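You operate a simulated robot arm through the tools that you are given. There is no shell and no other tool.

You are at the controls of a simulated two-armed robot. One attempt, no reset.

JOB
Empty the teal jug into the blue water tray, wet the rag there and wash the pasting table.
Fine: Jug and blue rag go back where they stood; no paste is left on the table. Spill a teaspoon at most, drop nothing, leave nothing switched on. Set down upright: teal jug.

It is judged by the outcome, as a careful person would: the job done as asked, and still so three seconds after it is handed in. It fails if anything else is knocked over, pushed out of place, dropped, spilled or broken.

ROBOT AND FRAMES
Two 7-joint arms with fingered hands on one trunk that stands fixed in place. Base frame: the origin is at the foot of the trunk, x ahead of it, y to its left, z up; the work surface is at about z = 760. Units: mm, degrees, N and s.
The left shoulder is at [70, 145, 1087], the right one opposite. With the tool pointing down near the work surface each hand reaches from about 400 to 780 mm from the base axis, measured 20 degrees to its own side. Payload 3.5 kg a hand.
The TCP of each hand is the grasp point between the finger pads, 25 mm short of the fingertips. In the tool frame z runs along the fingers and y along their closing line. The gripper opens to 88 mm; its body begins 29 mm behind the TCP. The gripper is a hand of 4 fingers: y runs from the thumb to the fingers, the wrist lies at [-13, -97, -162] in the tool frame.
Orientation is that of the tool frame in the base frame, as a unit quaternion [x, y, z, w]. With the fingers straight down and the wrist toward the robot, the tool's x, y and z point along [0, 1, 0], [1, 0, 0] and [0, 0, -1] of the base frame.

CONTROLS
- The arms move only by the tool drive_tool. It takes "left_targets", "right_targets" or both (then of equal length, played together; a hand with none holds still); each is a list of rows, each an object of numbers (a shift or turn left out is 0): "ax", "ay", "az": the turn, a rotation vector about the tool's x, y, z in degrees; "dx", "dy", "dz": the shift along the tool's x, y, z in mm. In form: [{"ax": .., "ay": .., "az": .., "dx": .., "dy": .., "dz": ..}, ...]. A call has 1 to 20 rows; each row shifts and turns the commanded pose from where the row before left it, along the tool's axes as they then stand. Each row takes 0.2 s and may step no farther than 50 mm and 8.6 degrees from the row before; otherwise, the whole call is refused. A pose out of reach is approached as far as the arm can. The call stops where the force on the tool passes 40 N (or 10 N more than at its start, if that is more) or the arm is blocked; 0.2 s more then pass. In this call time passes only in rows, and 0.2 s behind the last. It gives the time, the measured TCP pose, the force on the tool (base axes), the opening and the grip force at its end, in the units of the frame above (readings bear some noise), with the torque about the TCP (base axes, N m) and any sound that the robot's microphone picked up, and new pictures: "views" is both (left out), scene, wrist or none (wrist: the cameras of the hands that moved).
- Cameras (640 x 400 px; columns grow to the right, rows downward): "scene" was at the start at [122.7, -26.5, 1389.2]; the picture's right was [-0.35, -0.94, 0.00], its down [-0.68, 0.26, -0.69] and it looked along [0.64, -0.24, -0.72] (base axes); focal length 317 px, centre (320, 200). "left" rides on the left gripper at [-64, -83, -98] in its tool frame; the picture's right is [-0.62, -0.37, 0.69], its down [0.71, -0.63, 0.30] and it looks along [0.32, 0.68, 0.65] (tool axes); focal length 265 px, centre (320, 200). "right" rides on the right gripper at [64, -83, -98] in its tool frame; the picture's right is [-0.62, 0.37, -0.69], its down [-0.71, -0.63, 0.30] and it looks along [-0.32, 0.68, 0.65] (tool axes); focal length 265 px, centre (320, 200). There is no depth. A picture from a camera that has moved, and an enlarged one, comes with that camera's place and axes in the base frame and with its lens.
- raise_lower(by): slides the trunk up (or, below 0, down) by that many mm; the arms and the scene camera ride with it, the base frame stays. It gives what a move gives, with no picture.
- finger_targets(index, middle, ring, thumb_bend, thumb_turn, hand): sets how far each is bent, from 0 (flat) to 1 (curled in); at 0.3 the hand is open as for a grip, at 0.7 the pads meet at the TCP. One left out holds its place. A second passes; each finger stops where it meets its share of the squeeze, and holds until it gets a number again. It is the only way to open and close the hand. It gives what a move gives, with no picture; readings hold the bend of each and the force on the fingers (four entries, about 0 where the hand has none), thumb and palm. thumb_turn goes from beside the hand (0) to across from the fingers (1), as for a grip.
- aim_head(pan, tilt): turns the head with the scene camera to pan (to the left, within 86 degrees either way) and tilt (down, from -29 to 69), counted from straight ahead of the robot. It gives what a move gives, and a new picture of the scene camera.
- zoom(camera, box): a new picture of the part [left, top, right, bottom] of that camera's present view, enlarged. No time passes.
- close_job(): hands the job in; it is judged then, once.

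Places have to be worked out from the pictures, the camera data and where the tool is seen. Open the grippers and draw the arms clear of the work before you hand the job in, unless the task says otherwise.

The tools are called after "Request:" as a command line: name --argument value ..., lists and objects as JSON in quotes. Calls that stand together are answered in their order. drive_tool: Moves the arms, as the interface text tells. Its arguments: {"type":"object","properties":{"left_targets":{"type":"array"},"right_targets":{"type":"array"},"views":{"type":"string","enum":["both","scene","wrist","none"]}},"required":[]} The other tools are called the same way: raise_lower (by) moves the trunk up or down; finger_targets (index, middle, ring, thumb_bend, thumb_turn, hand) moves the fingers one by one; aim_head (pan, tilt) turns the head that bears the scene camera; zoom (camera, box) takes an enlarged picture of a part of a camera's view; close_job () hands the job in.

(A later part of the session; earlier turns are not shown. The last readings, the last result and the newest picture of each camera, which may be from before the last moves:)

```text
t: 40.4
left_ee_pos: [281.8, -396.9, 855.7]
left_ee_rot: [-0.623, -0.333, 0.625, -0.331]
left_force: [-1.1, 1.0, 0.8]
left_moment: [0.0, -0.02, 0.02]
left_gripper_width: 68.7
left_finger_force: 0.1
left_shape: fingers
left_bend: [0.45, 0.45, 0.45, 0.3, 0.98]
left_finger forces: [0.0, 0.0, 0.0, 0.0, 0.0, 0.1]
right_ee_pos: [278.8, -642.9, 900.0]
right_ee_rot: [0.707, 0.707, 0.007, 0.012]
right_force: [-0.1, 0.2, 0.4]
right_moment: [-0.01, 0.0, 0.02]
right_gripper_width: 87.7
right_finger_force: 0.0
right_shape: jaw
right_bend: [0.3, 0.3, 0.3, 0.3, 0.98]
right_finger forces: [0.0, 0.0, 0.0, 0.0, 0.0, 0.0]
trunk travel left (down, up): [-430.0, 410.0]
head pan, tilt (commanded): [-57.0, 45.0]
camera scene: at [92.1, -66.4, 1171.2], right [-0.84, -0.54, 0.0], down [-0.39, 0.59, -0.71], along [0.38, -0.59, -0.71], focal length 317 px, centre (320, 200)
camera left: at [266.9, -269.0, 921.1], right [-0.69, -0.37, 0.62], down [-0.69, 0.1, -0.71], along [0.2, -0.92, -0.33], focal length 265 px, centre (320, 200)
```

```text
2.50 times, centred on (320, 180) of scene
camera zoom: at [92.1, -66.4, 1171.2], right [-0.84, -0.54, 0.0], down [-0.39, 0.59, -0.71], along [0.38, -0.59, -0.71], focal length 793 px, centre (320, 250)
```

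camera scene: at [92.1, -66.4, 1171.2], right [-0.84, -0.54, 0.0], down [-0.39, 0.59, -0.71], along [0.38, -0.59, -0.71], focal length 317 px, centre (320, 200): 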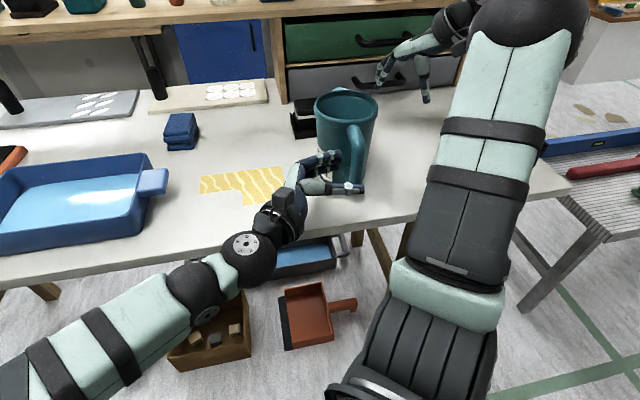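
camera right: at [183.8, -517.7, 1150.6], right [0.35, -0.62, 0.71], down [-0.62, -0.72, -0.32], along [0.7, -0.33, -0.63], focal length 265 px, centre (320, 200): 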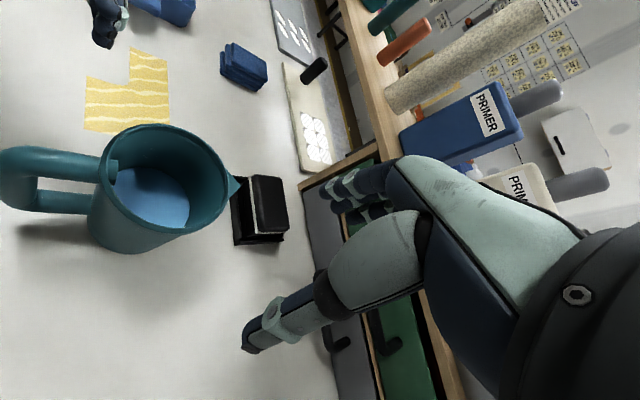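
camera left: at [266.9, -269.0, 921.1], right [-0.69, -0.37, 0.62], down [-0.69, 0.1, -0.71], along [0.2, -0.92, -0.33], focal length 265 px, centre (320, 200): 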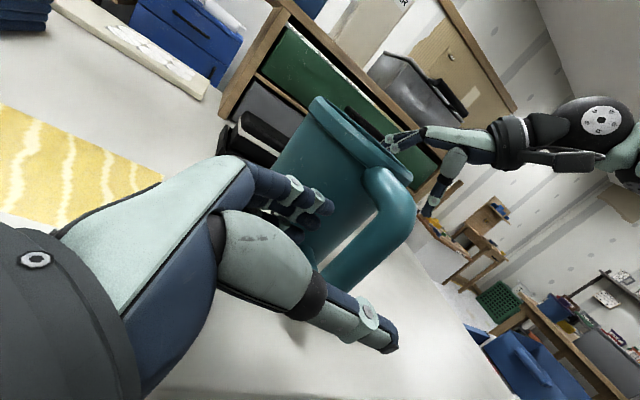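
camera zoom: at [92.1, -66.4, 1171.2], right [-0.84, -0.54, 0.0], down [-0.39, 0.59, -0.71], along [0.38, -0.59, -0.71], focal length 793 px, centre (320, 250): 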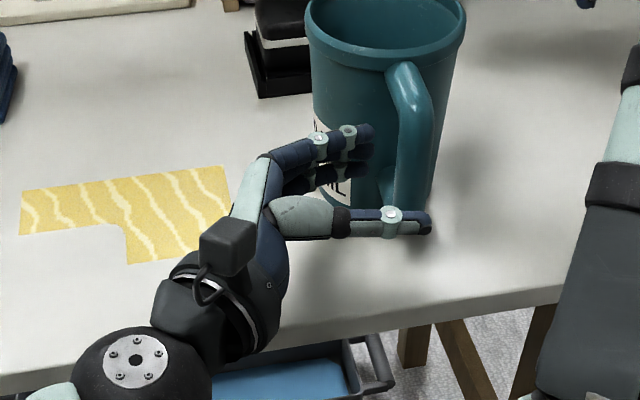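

The 15° turn came out exactly. I'll now slide toward the target at [258,-414], which keeps about 4.5 mm clearance from both the bar and the jug body.

Request:
drive_tool --left_targets '[{"dy": -2.5, "dz": 6.9}, {"dy": -2.5, "dz": 6.9}, {"dy": -2.5, "dz": 6.9}, {"dy": -2.5, "dz": 6.8}, {"dz": 0}]'

Request:
zoom --camera "left" --box '[220, 120, 440, 340]'

Request:
zoom --camera "scene" --box '[250, 100, 390, 260]'

```text
t: 41.6
left_ee_pos: [264.1, -410.9, 854.8]
left_ee_rot: [-0.624, -0.333, 0.625, -0.331]
left_force: [-0.6, -0.6, 0.2]
left_moment: [-0.01, 0.0, -0.01]
left_gripper_width: 68.8
left_finger_force: 0.0
left_shape: fingers
left_bend: [0.45, 0.45, 0.45, 0.3, 0.98]
left_finger forces: [0.0, 0.1, 0.1, 0.0, 0.1, 0.1]
left hand out of reach, approached as far as the arm can: row 4
right_ee_pos: [277.2, -643.5, 901.0]
right_ee_rot: [0.708, 0.707, 0.007, 0.01]
right_force: [0.0, 0.5, 0.5]
right_moment: [-0.02, -0.03, -0.03]
right_gripper_width: 87.5
right_finger_force: 0.1
right_shape: jaw
right_bend: [0.3, 0.3, 0.3, 0.3, 0.98]
right_finger forces: [0.1, 0.0, 0.0, 0.0, 0.1, 0.0]
trunk travel left (down, up): [-430.0, 410.0]
head pan, tilt (commanded): [-57.0, 45.0]
camera scene: at [92.1, -66.4, 1171.2], right [-0.84, -0.54, 0.0], down [-0.39, 0.59, -0.71], along [0.38, -0.59, -0.71], focal length 317 px, centre (320, 200)
camera left: at [249.6, -282.0, 921.4], right [-0.69, -0.37, 0.62], down [-0.69, 0.1, -0.71], along [0.2, -0.92, -0.33], focal length 265 px, centre (320, 200)
```

scene: 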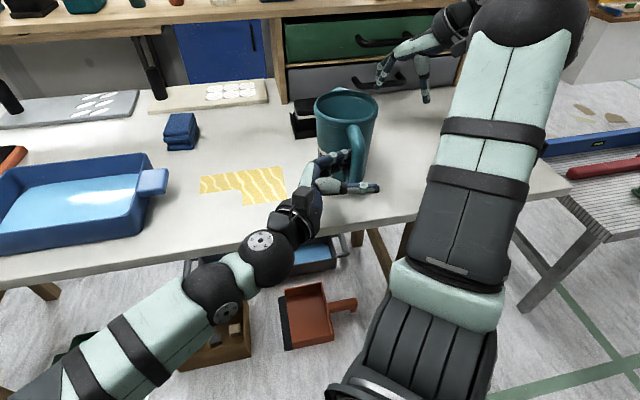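
left: 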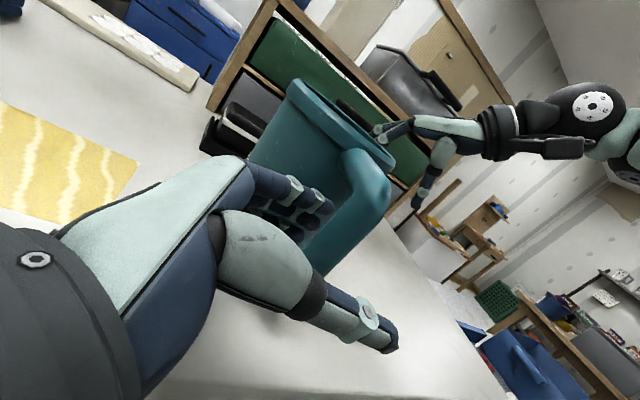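

```text
1.82 times, centred on (330, 230) of left
camera zoom: at [249.6, -282.0, 921.4], right [-0.69, -0.37, 0.62], down [-0.69, 0.1, -0.71], along [0.2, -0.92, -0.33], focal length 483 px, centre (302, 146)
```

zoom: 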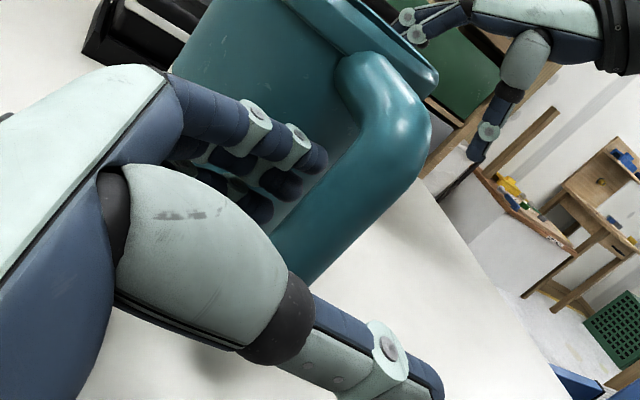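

```text
2.50 times, centred on (320, 180) of scene
camera zoom: at [92.1, -66.4, 1171.2], right [-0.84, -0.54, 0.0], down [-0.39, 0.59, -0.71], along [0.38, -0.59, -0.71], focal length 793 px, centre (320, 250)
```

zoom: 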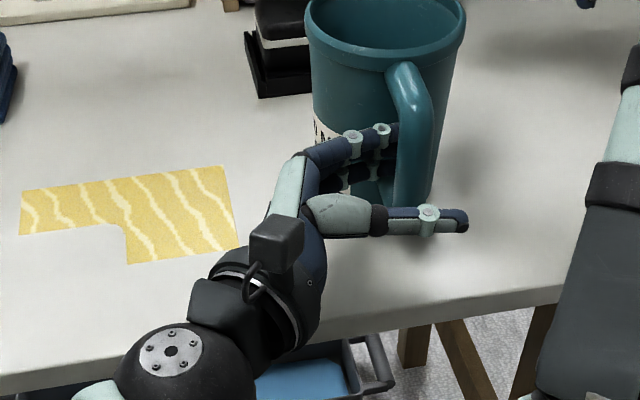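

I'm at v≈15 mm from the handle plane, which appears to be the arm's limit, with the bar lying between the fingers' distal pads and the thumb. I'll raise the hand 11 mm so the index sits just under the upper bar of the handle, then look before closing.

Request:
drive_tool --left_targets '[{"dx": -6, "dz": 1}, {"dx": -5, "dz": 1}, {"dz": 0}]'

Request:
zoom --camera "left" --box '[220, 120, 440, 340]'

Request:
zoom --camera "scene" --box '[280, 80, 400, 220]'

```text
t: 42.4
left_ee_pos: [263.9, -408.5, 867.9]
left_ee_rot: [-0.624, -0.333, 0.625, -0.331]
left_force: [0.8, 0.3, 0.2]
left_moment: [0.01, -0.05, -0.03]
left_gripper_width: 68.5
left_finger_force: 0.1
left_shape: fingers
left_bend: [0.45, 0.45, 0.45, 0.3, 0.98]
left_finger forces: [0.0, 0.0, 0.0, 0.0, 0.0, 0.0]
right_ee_pos: [277.9, -642.3, 900.2]
right_ee_rot: [0.707, 0.707, 0.007, 0.011]
right_force: [-0.2, 0.7, 0.0]
right_moment: [0.01, 0.0, 0.0]
right_gripper_width: 87.5
right_finger_force: 0.0
right_shape: jaw
right_bend: [0.3, 0.3, 0.3, 0.3, 0.98]
right_finger forces: [0.0, 0.1, 0.1, 0.0, 0.1, 0.1]
trunk travel left (down, up): [-430.0, 410.0]
head pan, tilt (commanded): [-57.0, 45.0]
camera scene: at [92.0, -66.5, 1171.2], right [-0.84, -0.54, 0.0], down [-0.39, 0.59, -0.71], along [0.38, -0.59, -0.71], focal length 317 px, centre (320, 200)
camera left: at [249.1, -281.3, 932.3], right [-0.69, -0.37, 0.62], down [-0.69, 0.1, -0.71], along [0.2, -0.92, -0.33], focal length 265 px, centre (320, 200)
```

scene: 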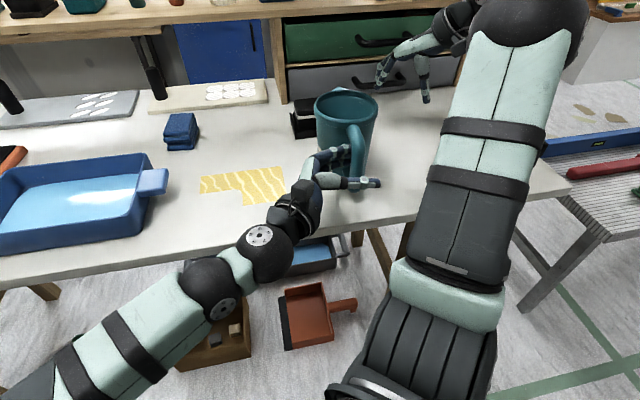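
left: 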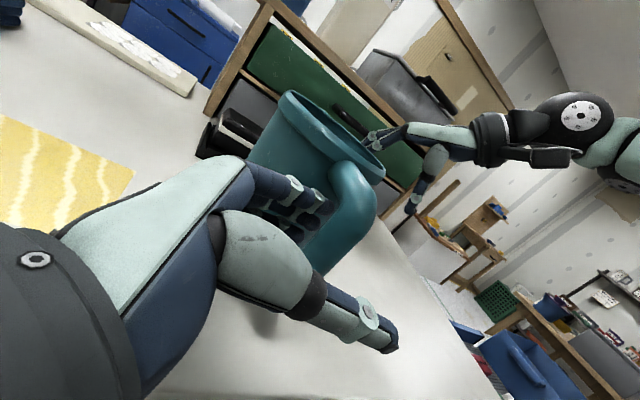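

```text
1.82 times, centred on (330, 230) of left
camera zoom: at [249.1, -281.3, 932.3], right [-0.69, -0.37, 0.62], down [-0.69, 0.1, -0.71], along [0.2, -0.92, -0.33], focal length 483 px, centre (302, 146)
```

zoom: 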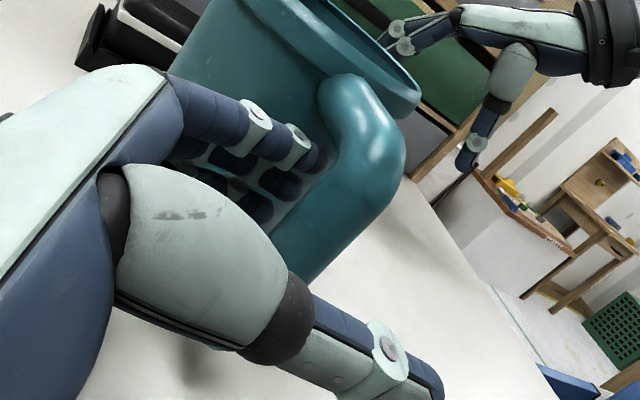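

```text
2.86 times, centred on (340, 150) of scene
camera zoom: at [92.0, -66.5, 1171.2], right [-0.84, -0.54, 0.0], down [-0.39, 0.59, -0.71], along [0.38, -0.59, -0.71], focal length 906 px, centre (263, 343)
```

zoom: 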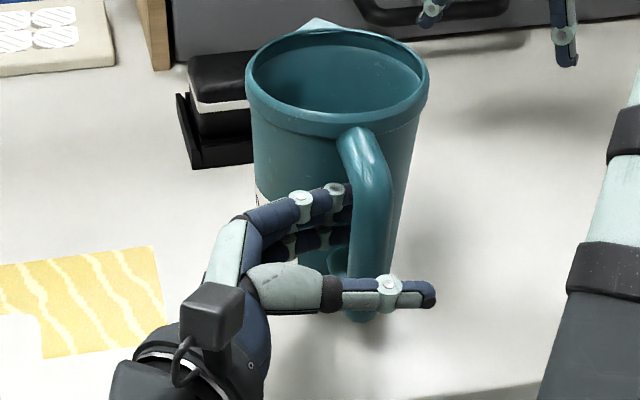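

Index, middle and ring are inside the loop with the thumb outside the bar. I'll close partway with both sides converging so the jug isn't dragged, then check contact.

Request:
finger_targets --hand "left" --index 0.48 --middle 0.48 --ring 0.48 --thumb_bend 0.58

Request:
zoom --camera "left" --box '[220, 120, 440, 340]'

Request:
zoom --camera "scene" --box '[280, 80, 400, 220]'

```text
t: 43.4
left_ee_pos: [262.4, -408.8, 866.3]
left_ee_rot: [-0.624, -0.333, 0.625, -0.331]
left_force: [1.2, 0.1, 0.4]
left_moment: [0.03, -0.01, -0.02]
left_gripper_width: 36.7
left_finger_force: 0.1
left_shape: fingers
left_bend: [0.48, 0.48, 0.48, 0.57, 0.98]
left_finger forces: [0.0, 0.0, 0.1, 0.0, 0.0, 0.0]
right_ee_pos: [278.4, -643.9, 899.9]
right_ee_rot: [0.707, 0.707, 0.008, 0.011]
right_force: [0.5, -0.3, -0.3]
right_moment: [0.03, 0.0, 0.02]
right_gripper_width: 87.5
right_finger_force: 0.1
right_shape: jaw
right_bend: [0.3, 0.3, 0.3, 0.3, 0.98]
right_finger forces: [0.1, 0.1, 0.0, 0.0, 0.0, 0.0]
trunk travel left (down, up): [-430.0, 410.0]
head pan, tilt (commanded): [-57.0, 45.0]
```

```text
1.82 times, centred on (330, 230) of left
camera zoom: at [249.1, -281.3, 932.2], right [-0.69, -0.37, 0.62], down [-0.69, 0.1, -0.71], along [0.2, -0.92, -0.33], focal length 483 px, centre (302, 146)
```

zoom: 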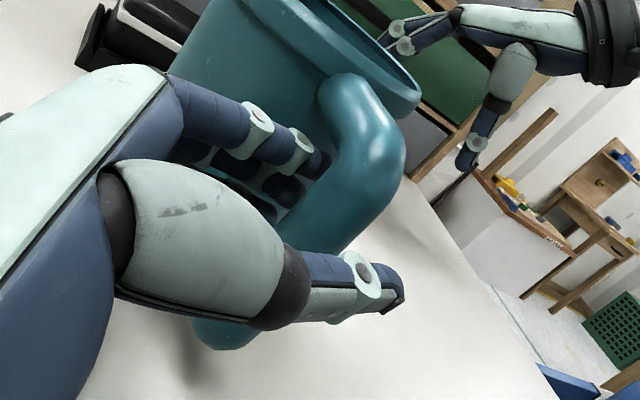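

```text
2.86 times, centred on (340, 150) of scene
camera zoom: at [91.9, -66.4, 1171.2], right [-0.84, -0.54, 0.0], down [-0.39, 0.59, -0.71], along [0.38, -0.59, -0.71], focal length 906 px, centre (263, 343)
```

zoom: 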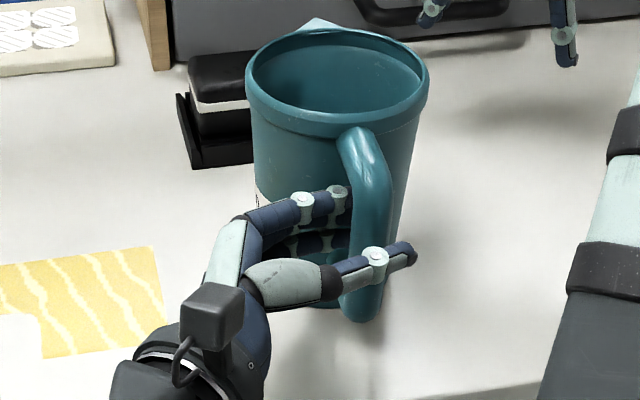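

There's no contact yet and the opening is 37 mm against a bar of about 22 mm. Closing further with both sides.

Request:
finger_targets --hand "left" --index 0.54 --middle 0.54 --ring 0.54 --thumb_bend 0.67

Request:
zoom --camera "scene" --box '[280, 80, 400, 220]'

Request:
zoom --camera "left" --box '[220, 120, 440, 340]'

```text
t: 44.4
left_ee_pos: [262.3, -409.6, 866.7]
left_ee_rot: [-0.624, -0.333, 0.625, -0.331]
left_force: [0.2, 0.4, -0.5]
left_moment: [0.01, 0.0, -0.01]
left_gripper_width: 20.0
left_finger_force: 0.0
left_shape: fingers
left_bend: [0.54, 0.54, 0.54, 0.67, 0.98]
left_finger forces: [0.0, 0.0, 0.1, 0.1, 0.0, 0.0]
right_ee_pos: [278.0, -641.3, 900.7]
right_ee_rot: [0.707, 0.707, 0.008, 0.011]
right_force: [-0.2, 0.0, 0.8]
right_moment: [0.0, 0.03, 0.01]
right_gripper_width: 87.2
right_finger_force: 0.0
right_shape: jaw
right_bend: [0.3, 0.3, 0.3, 0.3, 0.98]
right_finger forces: [0.0, 0.0, 0.0, 0.0, 0.0, 0.0]
trunk travel left (down, up): [-430.0, 410.0]
head pan, tilt (commanded): [-57.0, 45.0]
```

```text
2.86 times, centred on (340, 150) of scene
camera zoom: at [91.9, -66.4, 1171.2], right [-0.84, -0.54, 0.0], down [-0.39, 0.59, -0.71], along [0.38, -0.59, -0.71], focal length 906 px, centre (263, 343)
```

zoom: 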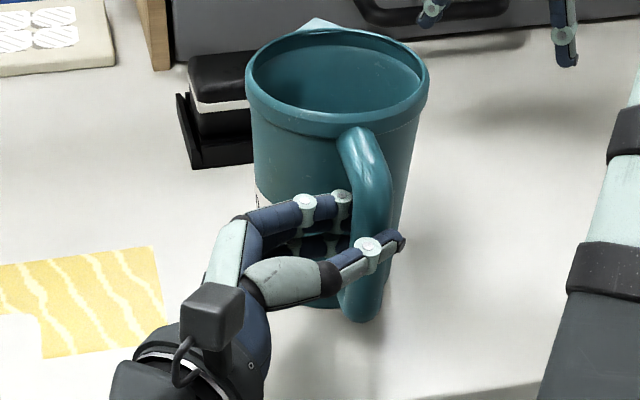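

```text
1.82 times, centred on (330, 230) of left
camera zoom: at [249.0, -281.3, 932.2], right [-0.69, -0.37, 0.62], down [-0.69, 0.1, -0.71], along [0.2, -0.92, -0.33], focal length 483 px, centre (302, 146)
```

zoom: 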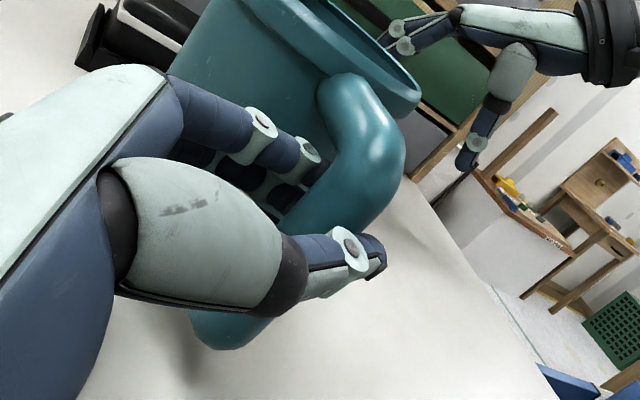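

Still no contact force, though the fingers now wrap the bar. I'll keep closing in small steps.

Request:
finger_targets --hand "left" --index 0.58 --middle 0.58 --ring 0.58 --thumb_bend 0.72

Request:
zoom --camera "scene" --box '[280, 80, 400, 220]'

```text
t: 45.4
left_ee_pos: [261.2, -408.2, 866.9]
left_ee_rot: [-0.624, -0.333, 0.625, -0.332]
left_force: [-0.7, -0.4, 1.0]
left_moment: [-0.02, -0.01, 0.01]
left_gripper_width: 16.1
left_finger_force: 3.2
left_shape: fingers
left_bend: [0.56, 0.56, 0.56, 0.68, 0.98]
left_finger forces: [0.8, 0.7, 0.8, 0.0, 3.1, 0.0]
right_ee_pos: [277.9, -642.2, 900.5]
right_ee_rot: [0.707, 0.707, 0.007, 0.01]
right_force: [-0.1, -0.2, 0.0]
right_moment: [0.0, 0.02, 0.01]
right_gripper_width: 87.7
right_finger_force: 0.1
right_shape: jaw
right_bend: [0.3, 0.3, 0.3, 0.3, 0.98]
right_finger forces: [0.1, 0.0, 0.0, 0.1, 0.1, 0.0]
trunk travel left (down, up): [-430.0, 410.0]
head pan, tilt (commanded): [-57.0, 45.0]
```

```text
2.86 times, centred on (340, 150) of scene
camera zoom: at [91.8, -66.4, 1171.2], right [-0.84, -0.54, 0.0], down [-0.39, 0.59, -0.71], along [0.39, -0.59, -0.71], focal length 906 px, centre (263, 343)
```

zoom: 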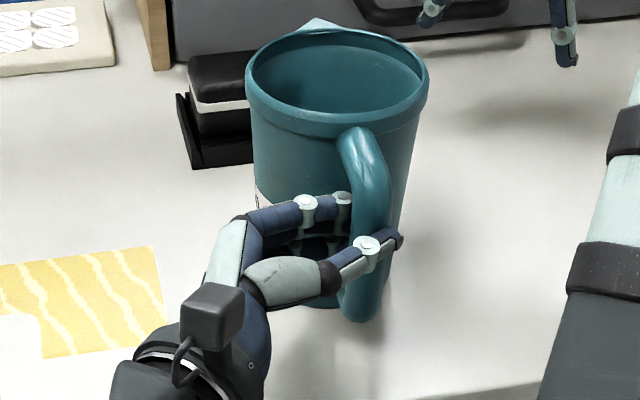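

All three fingers and the thumb are now touching the bar evenly. I'll increase the squeeze.

Request:
finger_targets --hand "left" --index 0.75 --middle 0.75 --ring 0.75 --thumb_bend 0.88

Request:
zoom --camera "scene" --box '[280, 80, 400, 220]'

Request:
zoom --camera "left" --box '[220, 120, 440, 340]'

```text
t: 46.4
left_ee_pos: [261.7, -408.8, 867.3]
left_ee_rot: [-0.624, -0.332, 0.625, -0.331]
left_force: [-0.1, -0.9, 1.1]
left_moment: [-0.35, -0.3, -0.12]
left_gripper_width: 10.3
left_finger_force: 26.0
left_shape: fingers
left_bend: [0.73, 0.63, 0.72, 0.68, 0.96]
left_finger forces: [9.6, 8.6, 10.7, 0.0, 23.2, 0.0]
right_ee_pos: [278.3, -642.2, 900.7]
right_ee_rot: [0.707, 0.707, 0.007, 0.011]
right_force: [0.9, 0.4, -0.3]
right_moment: [0.02, 0.01, -0.03]
right_gripper_width: 87.7
right_finger_force: 0.0
right_shape: jaw
right_bend: [0.3, 0.3, 0.3, 0.3, 0.98]
right_finger forces: [0.0, 0.0, 0.0, 0.0, 0.0, 0.1]
trunk travel left (down, up): [-430.0, 410.0]
head pan, tilt (commanded): [-57.0, 45.0]
```

```text
2.86 times, centred on (340, 150) of scene
camera zoom: at [91.8, -66.5, 1171.2], right [-0.84, -0.54, 0.0], down [-0.39, 0.59, -0.71], along [0.39, -0.59, -0.71], focal length 906 px, centre (263, 343)
```

zoom: 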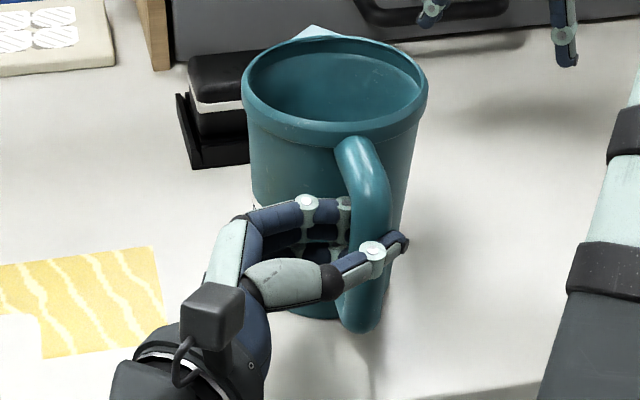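

```text
1.82 times, centred on (330, 230) of left
camera zoom: at [248.8, -281.3, 932.3], right [-0.69, -0.37, 0.62], down [-0.69, 0.1, -0.71], along [0.2, -0.92, -0.33], focal length 483 px, centre (302, 146)
```

zoom: 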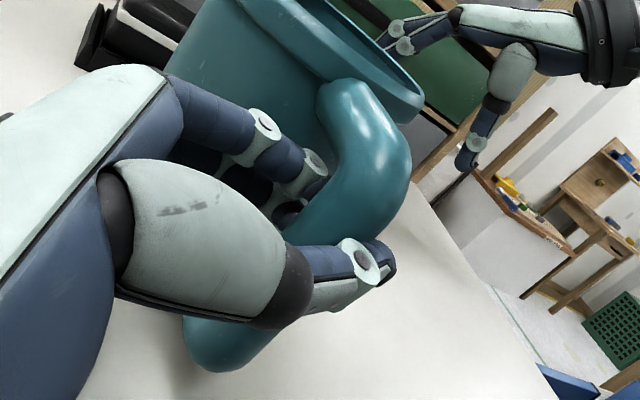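

The grip is now 26 N, with all fingers at about 9–10 N and the thumb at 23 N. The jug seems to have shifted a few mm toward the hand, so I'll check whether it still stands flat.

Request:
zoom --camera "scene" --box '[270, 70, 430, 220]'

Request:
zoom --camera "right" --box '[0, 0, 320, 240]'

```text
2.67 times, centred on (350, 145) of scene
camera zoom: at [91.8, -66.5, 1171.2], right [-0.84, -0.54, 0.0], down [-0.39, 0.59, -0.71], along [0.39, -0.59, -0.71], focal length 846 px, centre (240, 347)
```

zoom: 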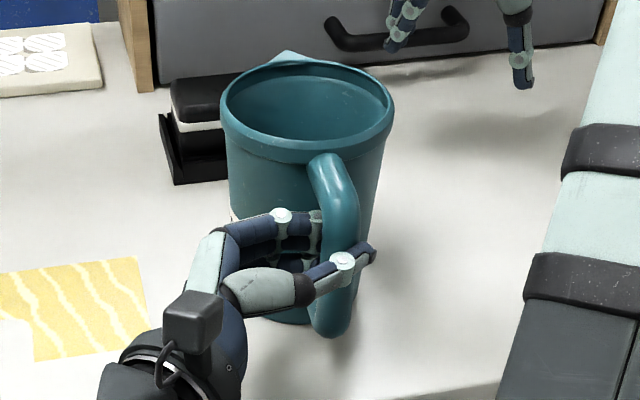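

```text
1.67 times, centred on (160, 120) of right
camera zoom: at [191.8, -578.1, 996.9], right [0.35, -0.62, 0.71], down [-0.62, -0.72, -0.32], along [0.7, -0.33, -0.63], focal length 442 px, centre (587, 333)
```

zoom: 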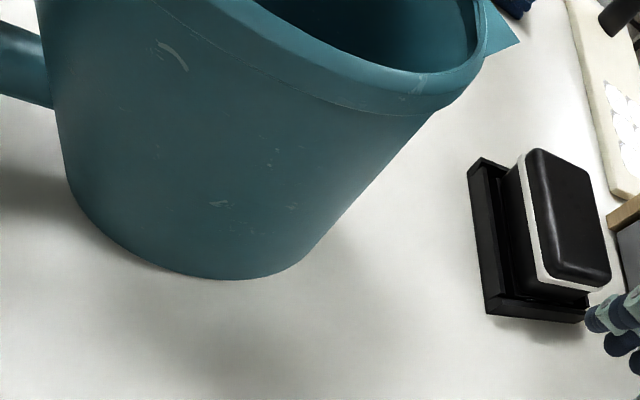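

The jug still stands flat but slid about 8 mm toward the hand; I'll correct for that when I put it back. Now a small test lift of 6 mm to see how the grip holds.

Request:
drive_tool --left_targets '[{"dx": -2}, {"dx": -2}, {"dx": -2}, {"dx": 0}]'

Request:
zoom --camera "scene" --box '[270, 70, 430, 220]'

Request:
zoom --camera "right" --box '[0, 0, 320, 240]'

```text
t: 47.4
left_ee_pos: [263.5, -408.4, 870.5]
left_ee_rot: [-0.624, -0.333, 0.624, -0.332]
left_force: [-0.3, -1.0, -0.8]
left_moment: [-0.31, -0.29, -0.05]
left_gripper_width: 10.1
left_finger_force: 24.5
left_shape: fingers
left_bend: [0.73, 0.63, 0.72, 0.68, 0.96]
left_finger forces: [9.6, 8.3, 9.6, 0.1, 22.1, 0.0]
left hand out of reach, approached as far as the arm can: row 2
right_ee_pos: [278.5, -642.8, 900.5]
right_ee_rot: [0.708, 0.707, 0.007, 0.011]
right_force: [0.0, -0.1, -0.8]
right_moment: [-0.02, -0.01, -0.02]
right_gripper_width: 87.9
right_finger_force: 0.1
right_shape: jaw
right_bend: [0.3, 0.3, 0.3, 0.3, 0.98]
right_finger forces: [0.0, 0.0, 0.0, 0.1, 0.0, 0.0]
trunk travel left (down, up): [-430.0, 410.0]
head pan, tilt (commanded): [-57.0, 45.0]
camera scene: at [92.0, -66.6, 1171.2], right [-0.84, -0.54, 0.0], down [-0.39, 0.59, -0.71], along [0.38, -0.59, -0.71], focal length 317 px, centre (320, 200)
camera left: at [249.8, -280.9, 936.5], right [-0.69, -0.37, 0.62], down [-0.69, 0.1, -0.71], along [0.2, -0.92, -0.33], focal length 265 px, centre (320, 200)
```

scene: 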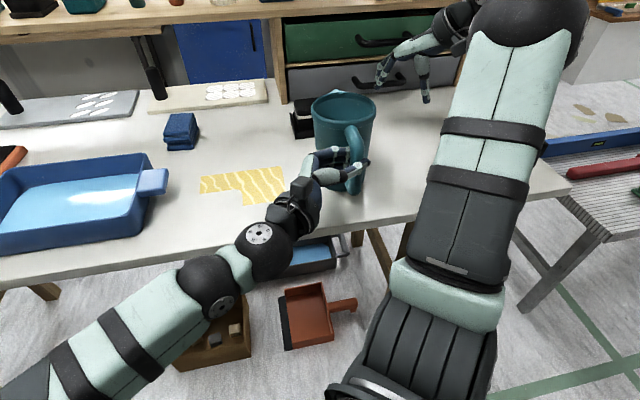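
left: 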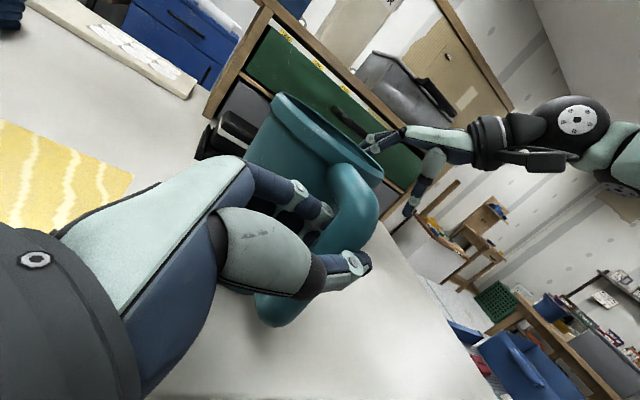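

```text
2.67 times, centred on (350, 145) of scene
camera zoom: at [92.0, -66.6, 1171.2], right [-0.84, -0.54, 0.0], down [-0.39, 0.59, -0.71], along [0.38, -0.59, -0.71], focal length 846 px, centre (240, 347)
```

zoom: 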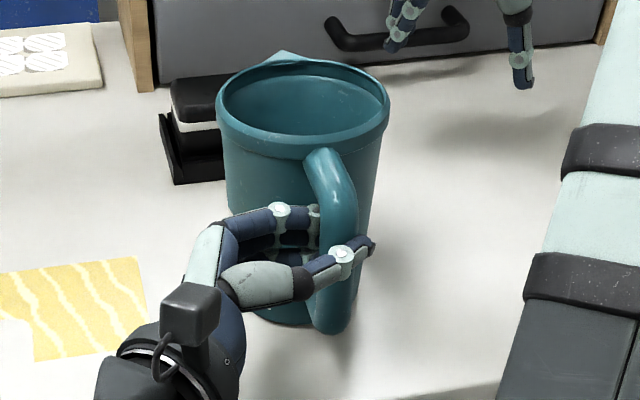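

```text
1.67 times, centred on (160, 120) of right
camera zoom: at [192.0, -578.3, 996.8], right [0.35, -0.62, 0.71], down [-0.62, -0.72, -0.32], along [0.7, -0.33, -0.63], focal length 442 px, centre (587, 333)
```

zoom: 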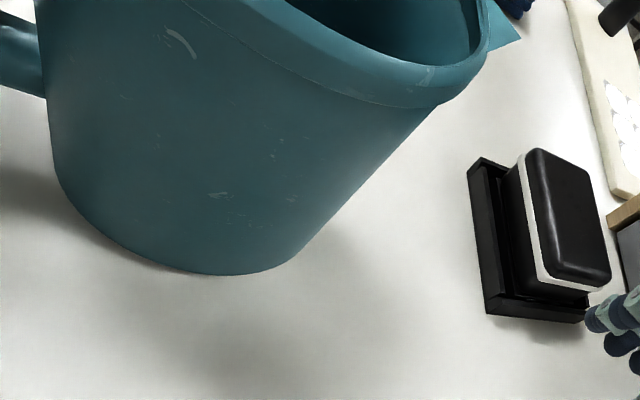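

The readings show about 0.4 Nm of internal moment and no weight yet, so the jug may only be tipping. I'll lift another 8 mm, backing slightly away from the arm's limit, and look for tilt.

Request:
drive_tool --left_targets '[{"dx": -3, "dz": -2}, {"dx": -3, "dz": -2}, {"dx": -3, "dz": -1}, {"dx": 0}]'

Request:
zoom --camera "scene" --box '[270, 70, 430, 220]'

Request:
zoom --camera "right" --box '[0, 0, 320, 240]'

```text
t: 48.4
left_ee_pos: [265.3, -405.1, 879.4]
left_ee_rot: [0.625, 0.332, -0.624, 0.332]
left_force: [0.2, -0.5, 0.1]
left_moment: [-0.29, -0.26, -0.11]
left_gripper_width: 10.0
left_finger_force: 23.6
left_shape: fingers
left_bend: [0.73, 0.64, 0.72, 0.68, 0.95]
left_finger forces: [9.4, 7.9, 8.3, 0.0, 21.3, 0.0]
right_ee_pos: [279.5, -643.5, 900.8]
right_ee_rot: [0.708, 0.706, 0.007, 0.011]
right_force: [0.7, -0.8, 0.2]
right_moment: [0.01, 0.02, -0.01]
right_gripper_width: 87.8
right_finger_force: 0.1
right_shape: jaw
right_bend: [0.3, 0.3, 0.3, 0.3, 0.98]
right_finger forces: [0.0, 0.1, 0.0, 0.1, 0.1, 0.1]
trunk travel left (down, up): [-430.0, 410.0]
head pan, tilt (commanded): [-57.0, 45.0]
camera scene: at [92.0, -66.6, 1171.2], right [-0.84, -0.54, 0.0], down [-0.39, 0.59, -0.71], along [0.38, -0.59, -0.71], focal length 317 px, centre (320, 200)
camera left: at [251.9, -277.4, 944.9], right [-0.69, -0.37, 0.62], down [-0.69, 0.1, -0.71], along [0.2, -0.92, -0.33], focal length 265 px, centre (320, 200)
```

scene: 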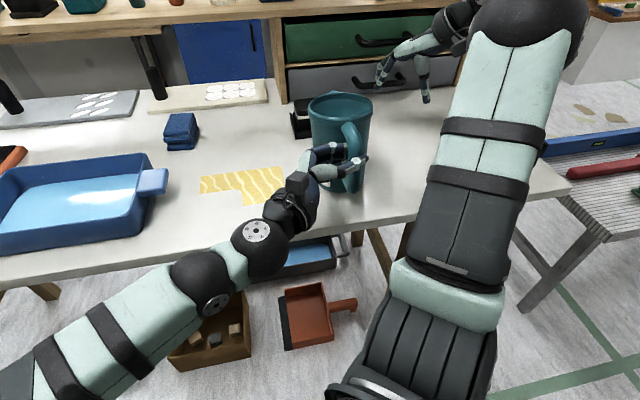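
left: 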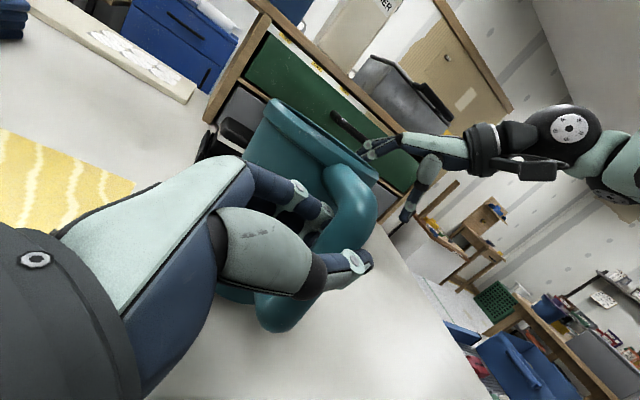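

```text
2.67 times, centred on (350, 145) of scene
camera zoom: at [92.0, -66.6, 1171.2], right [-0.84, -0.54, 0.0], down [-0.39, 0.59, -0.71], along [0.38, -0.59, -0.71], focal length 846 px, centre (240, 347)
```

zoom: 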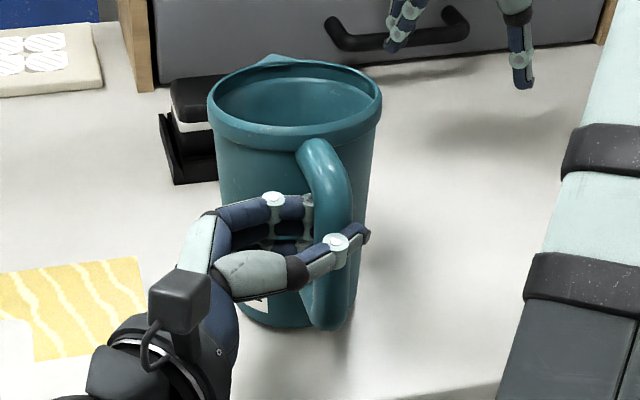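

```text
1.67 times, centred on (160, 120) of right
camera zoom: at [192.0, -578.2, 996.8], right [0.35, -0.62, 0.71], down [-0.62, -0.72, -0.32], along [0.7, -0.33, -0.63], focal length 442 px, centre (587, 333)
```

zoom: 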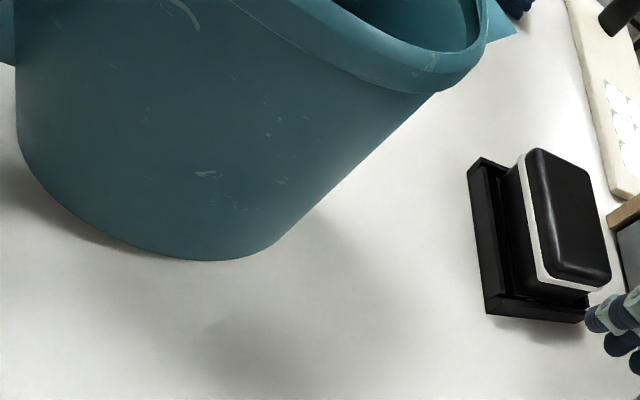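

The jug is tipping nose-down in this grip: the rim ellipse has flattened by about 7° and the spout edge is still on the table. The finger forces act below the thumb, so this side grip can't carry the weight. I'll lower the handle back down, release, and use a top grip with the right hand instead.

Request:
drive_tool --left_targets '[{"dx": 3, "dz": 1}, {"dx": 3, "dz": 2}, {"dx": 3, "dz": 2}, {"dx": 3}, {"dx": 0}]'

Request:
zoom --camera "scene" --box '[280, 80, 400, 220]'

```text
t: 49.6
left_ee_pos: [262.4, -408.3, 868.6]
left_ee_rot: [0.625, 0.332, -0.624, 0.332]
left_force: [-2.5, 1.4, 4.6]
left_moment: [-0.37, -0.37, -0.07]
left_gripper_width: 10.2
left_finger_force: 26.1
left_shape: fingers
left_bend: [0.73, 0.73, 0.73, 0.68, 0.96]
left_finger forces: [7.4, 8.0, 10.6, 0.0, 26.0, 0.0]
right_ee_pos: [278.5, -642.8, 901.1]
right_ee_rot: [0.708, 0.706, 0.008, 0.013]
right_force: [0.2, -1.0, -0.2]
right_moment: [0.01, 0.0, -0.01]
right_gripper_width: 87.6
right_finger_force: 0.2
right_shape: jaw
right_bend: [0.3, 0.3, 0.3, 0.3, 0.98]
right_finger forces: [0.0, 0.0, 0.0, 0.0, 0.0, 0.0]
trunk travel left (down, up): [-430.0, 410.0]
head pan, tilt (commanded): [-57.0, 45.0]
camera scene: at [91.0, -65.6, 1171.3], right [-0.84, -0.54, 0.0], down [-0.38, 0.59, -0.71], along [0.39, -0.59, -0.71], focal length 317 px, centre (320, 200)
camera left: at [248.6, -280.5, 933.5], right [-0.69, -0.37, 0.62], down [-0.69, 0.1, -0.71], along [0.2, -0.92, -0.32], focal length 265 px, centre (320, 200)
```

scene: 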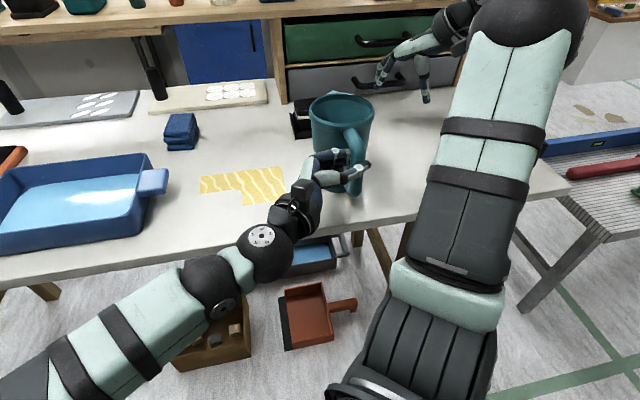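
left: 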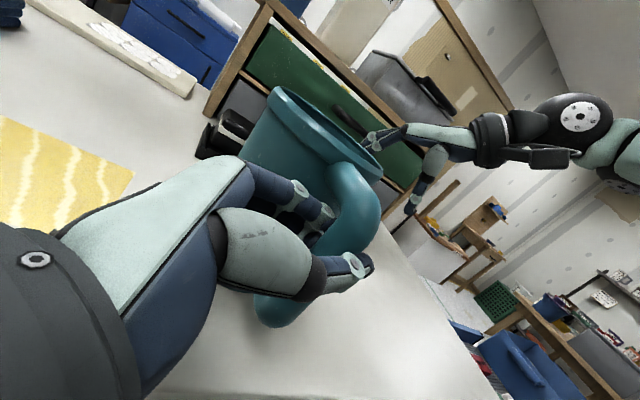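

```text
2.86 times, centred on (340, 150) of scene
camera zoom: at [91.0, -65.6, 1171.3], right [-0.84, -0.54, 0.0], down [-0.38, 0.59, -0.71], along [0.39, -0.59, -0.71], focal length 906 px, centre (263, 343)
```

zoom: 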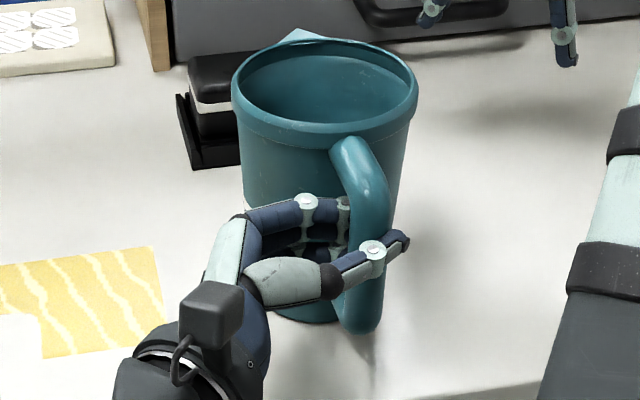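

The handle is back down. I'll release gently, opening all fingers just off the bar, and see how the jug settles.

Request:
finger_targets --hand "left" --index 0.48 --middle 0.48 --ring 0.48 --thumb_bend 0.6

Request:
zoom --camera "scene" --box '[280, 80, 400, 220]'

Request:
zoom --camera "left" --box '[220, 120, 440, 340]'

Request:
zoom --camera "right" --box '[0, 0, 300, 240]'

```text
t: 50.6
left_ee_pos: [261.9, -409.2, 868.1]
left_ee_rot: [-0.624, -0.332, 0.625, -0.332]
left_force: [0.0, 0.2, -0.9]
left_moment: [0.02, 0.01, -0.01]
left_gripper_width: 33.9
left_finger_force: 0.1
left_shape: fingers
left_bend: [0.48, 0.48, 0.48, 0.59, 0.98]
left_finger forces: [0.1, 0.1, 0.0, 0.0, 0.3, 0.0]
right_ee_pos: [278.3, -643.1, 900.0]
right_ee_rot: [0.708, 0.707, 0.008, 0.011]
right_force: [-0.9, -0.1, 0.3]
right_moment: [0.01, -0.01, -0.02]
right_gripper_width: 87.7
right_finger_force: 0.2
right_shape: jaw
right_bend: [0.3, 0.3, 0.3, 0.3, 0.98]
right_finger forces: [0.0, 0.0, 0.0, 0.0, 0.1, 0.0]
trunk travel left (down, up): [-430.0, 410.0]
head pan, tilt (commanded): [-57.0, 45.0]
```

```text
2.86 times, centred on (340, 150) of scene
camera zoom: at [91.9, -66.4, 1171.2], right [-0.84, -0.54, 0.0], down [-0.39, 0.59, -0.71], along [0.38, -0.59, -0.71], focal length 906 px, centre (263, 343)
```

zoom: 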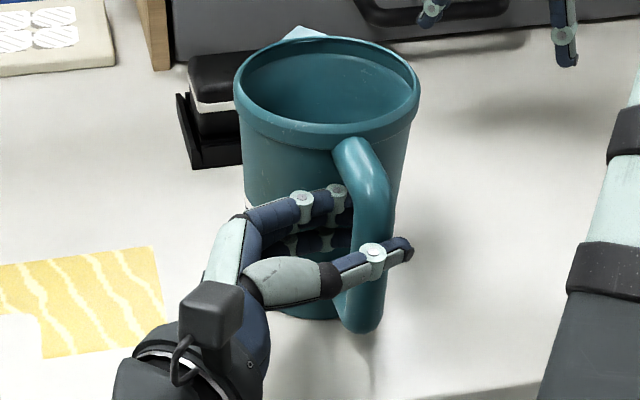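

```text
1.82 times, centred on (330, 230) of left
camera zoom: at [249.5, -281.1, 933.0], right [-0.69, -0.37, 0.62], down [-0.69, 0.1, -0.71], along [0.2, -0.92, -0.33], focal length 483 px, centre (302, 146)
```

zoom: 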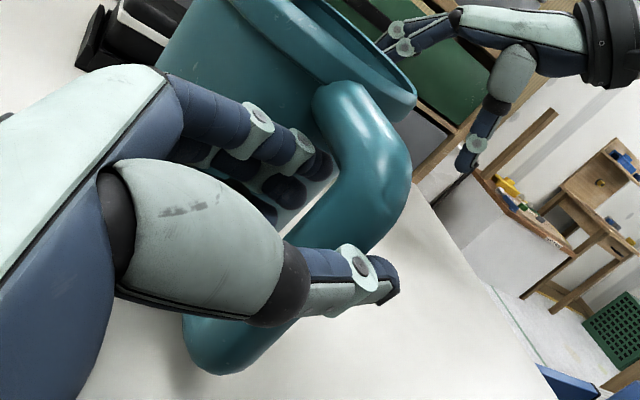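

```text
1.67 times, centred on (150, 120) of right
camera zoom: at [191.9, -578.1, 996.9], right [0.35, -0.62, 0.71], down [-0.62, -0.72, -0.32], along [0.7, -0.33, -0.63], focal length 442 px, centre (603, 333)
```

zoom: 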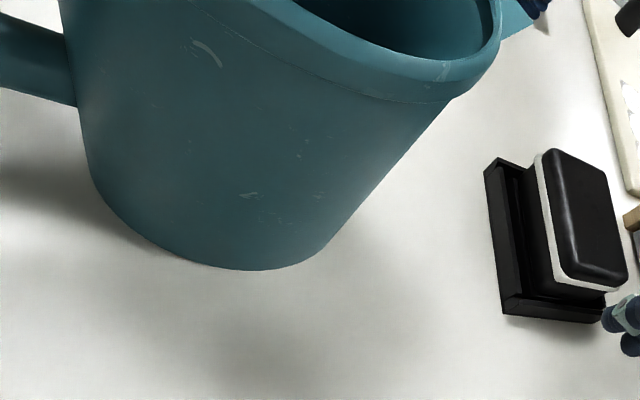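

The jug has settled flat, displaced only about 8 mm; I'll restore its position at the end. Next I'll open the thumb fully and back the left hand out along the path it came in.

Request:
finger_targets --hand "left" --index 0.46 --middle 0.46 --ring 0.46 --thumb_bend 0.3

Request:
drive_tool --left_targets '[{"dx": 5}, {"dx": 5}, {"dy": 1.5, "dz": -7}, {"dy": 2, "dz": -8}, {"dy": 2, "dz": -9}, {"dz": 0}]'

Request:
zoom --camera "left" --box '[220, 120, 440, 340]'

```text
t: 51.6
left_ee_pos: [262.3, -408.8, 868.4]
left_ee_rot: [-0.624, -0.332, 0.625, -0.33]
left_force: [-0.5, 0.0, -0.6]
left_moment: [-0.02, 0.03, -0.02]
left_gripper_width: 67.2
left_finger_force: 0.2
left_shape: fingers
left_bend: [0.46, 0.46, 0.46, 0.3, 0.98]
left_finger forces: [0.0, 0.0, 0.0, 0.0, 0.0, 0.0]
right_ee_pos: [278.2, -642.0, 900.6]
right_ee_rot: [0.708, 0.706, 0.007, 0.011]
right_force: [-0.5, 0.4, -0.3]
right_moment: [0.02, 0.05, 0.01]
right_gripper_width: 88.1
right_finger_force: 0.1
right_shape: jaw
right_bend: [0.3, 0.3, 0.3, 0.3, 0.98]
right_finger forces: [0.1, 0.1, 0.1, 0.0, 0.1, 0.1]
trunk travel left (down, up): [-430.0, 410.0]
head pan, tilt (commanded): [-57.0, 45.0]
```

```text
t: 53.0
left_ee_pos: [281.1, -392.4, 857.2]
left_ee_rot: [-0.624, -0.332, 0.625, -0.331]
left_force: [0.3, -0.2, 0.0]
left_moment: [0.01, 0.0, 0.03]
left_gripper_width: 66.9
left_finger_force: 0.0
left_shape: fingers
left_bend: [0.46, 0.46, 0.46, 0.3, 0.98]
left_finger forces: [0.0, 0.0, 0.1, 0.0, 0.0, 0.0]
right_ee_pos: [278.2, -642.8, 902.0]
right_ee_rot: [0.707, 0.707, 0.007, 0.012]
right_force: [0.7, -0.4, 0.1]
right_moment: [0.02, -0.01, -0.02]
right_gripper_width: 87.9
right_finger_force: 0.1
right_shape: jaw
right_bend: [0.3, 0.3, 0.3, 0.3, 0.98]
right_finger forces: [0.0, 0.0, 0.0, 0.1, 0.1, 0.0]
trunk travel left (down, up): [-430.0, 410.0]
head pan, tilt (commanded): [-57.0, 45.0]
camera scene: at [91.9, -66.6, 1171.2], right [-0.84, -0.54, 0.0], down [-0.39, 0.59, -0.71], along [0.38, -0.59, -0.71], focal length 317 px, centre (320, 200)
camera left: at [267.4, -264.5, 922.6], right [-0.69, -0.37, 0.62], down [-0.69, 0.1, -0.71], along [0.2, -0.92, -0.33], focal length 265 px, centre (320, 200)
```

scene: 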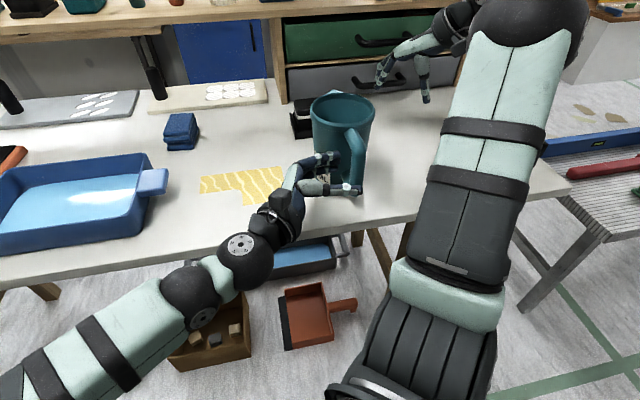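
left: 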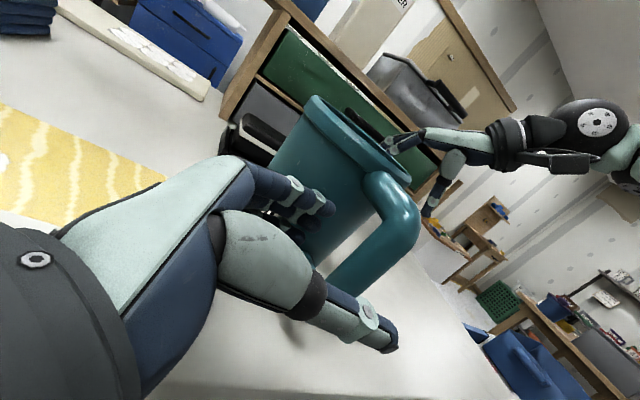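

```text
1.82 times, centred on (330, 230) of left
camera zoom: at [267.4, -264.5, 922.6], right [-0.69, -0.37, 0.62], down [-0.69, 0.1, -0.71], along [0.2, -0.92, -0.33], focal length 483 px, centre (302, 146)
```

zoom: 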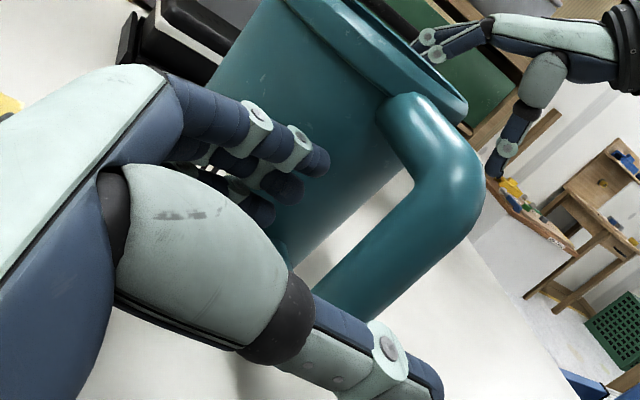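

The fingers are clear of the loop. I'll back the left hand well away from the jug and up.

Request:
drive_tool --left_targets '[{"dz": -40}, {"dz": -40}, {"dz": -20, "dx": -35}, {"dz": -20, "dx": -35}, {"dz": -30, "dx": -30}, {"dz": -40, "dx": -20}]' --views "scene"

Request:
raise_lower --by 220

```text
t: 54.4
left_ee_pos: [389.2, -234.1, 978.1]
left_ee_rot: [-0.624, -0.332, 0.625, -0.331]
left_force: [0.4, 0.2, 0.5]
left_moment: [-0.01, 0.01, 0.01]
left_gripper_width: 67.4
left_finger_force: 0.0
left_shape: fingers
left_bend: [0.46, 0.46, 0.46, 0.3, 0.98]
left_finger forces: [0.0, 0.1, 0.0, 0.0, 0.0, 0.1]
right_ee_pos: [279.2, -642.1, 901.9]
right_ee_rot: [0.708, 0.706, 0.007, 0.012]
right_force: [0.7, 0.2, 0.7]
right_moment: [0.0, -0.02, 0.03]
right_gripper_width: 87.8
right_finger_force: 0.0
right_shape: jaw
right_bend: [0.3, 0.3, 0.3, 0.3, 0.98]
right_finger forces: [0.0, 0.0, 0.0, 0.0, 0.0, 0.1]
trunk travel left (down, up): [-430.0, 410.0]
head pan, tilt (commanded): [-57.0, 45.0]
camera scene: at [92.1, -65.2, 1171.2], right [-0.84, -0.54, 0.0], down [-0.39, 0.59, -0.71], along [0.38, -0.59, -0.71], focal length 317 px, centre (320, 200)
```

scene: 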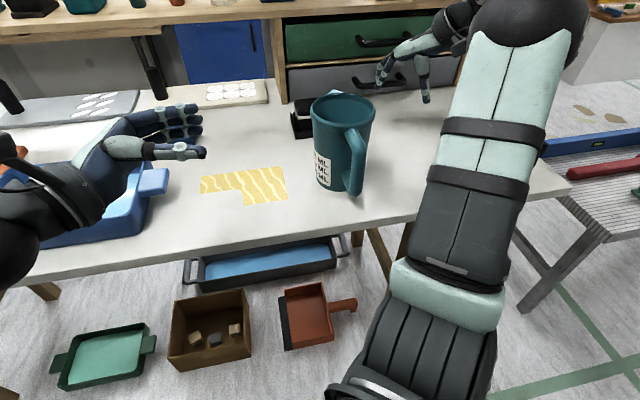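

```text
t: 56.8
left_ee_pos: [389.6, -236.0, 1198.7]
left_ee_rot: [0.624, 0.332, -0.624, 0.332]
left_force: [0.1, -0.3, -0.3]
left_moment: [-0.04, 0.0, 0.03]
left_gripper_width: 67.4
left_finger_force: 0.2
left_shape: fingers
left_bend: [0.46, 0.46, 0.46, 0.3, 0.98]
left_finger forces: [0.0, 0.0, 0.1, 0.1, 0.1, 0.1]
right_ee_pos: [278.8, -643.6, 1121.2]
right_ee_rot: [0.708, 0.707, 0.008, 0.012]
right_force: [0.2, 0.3, 0.2]
right_moment: [-0.03, -0.01, 0.0]
right_gripper_width: 87.7
right_finger_force: 0.0
right_shape: jaw
right_bend: [0.3, 0.3, 0.3, 0.3, 0.98]
right_finger forces: [0.0, 0.0, 0.0, 0.0, 0.0, 0.0]
trunk travel left (down, up): [-650.0, 190.0]
head pan, tilt (commanded): [-57.0, 45.0]
```

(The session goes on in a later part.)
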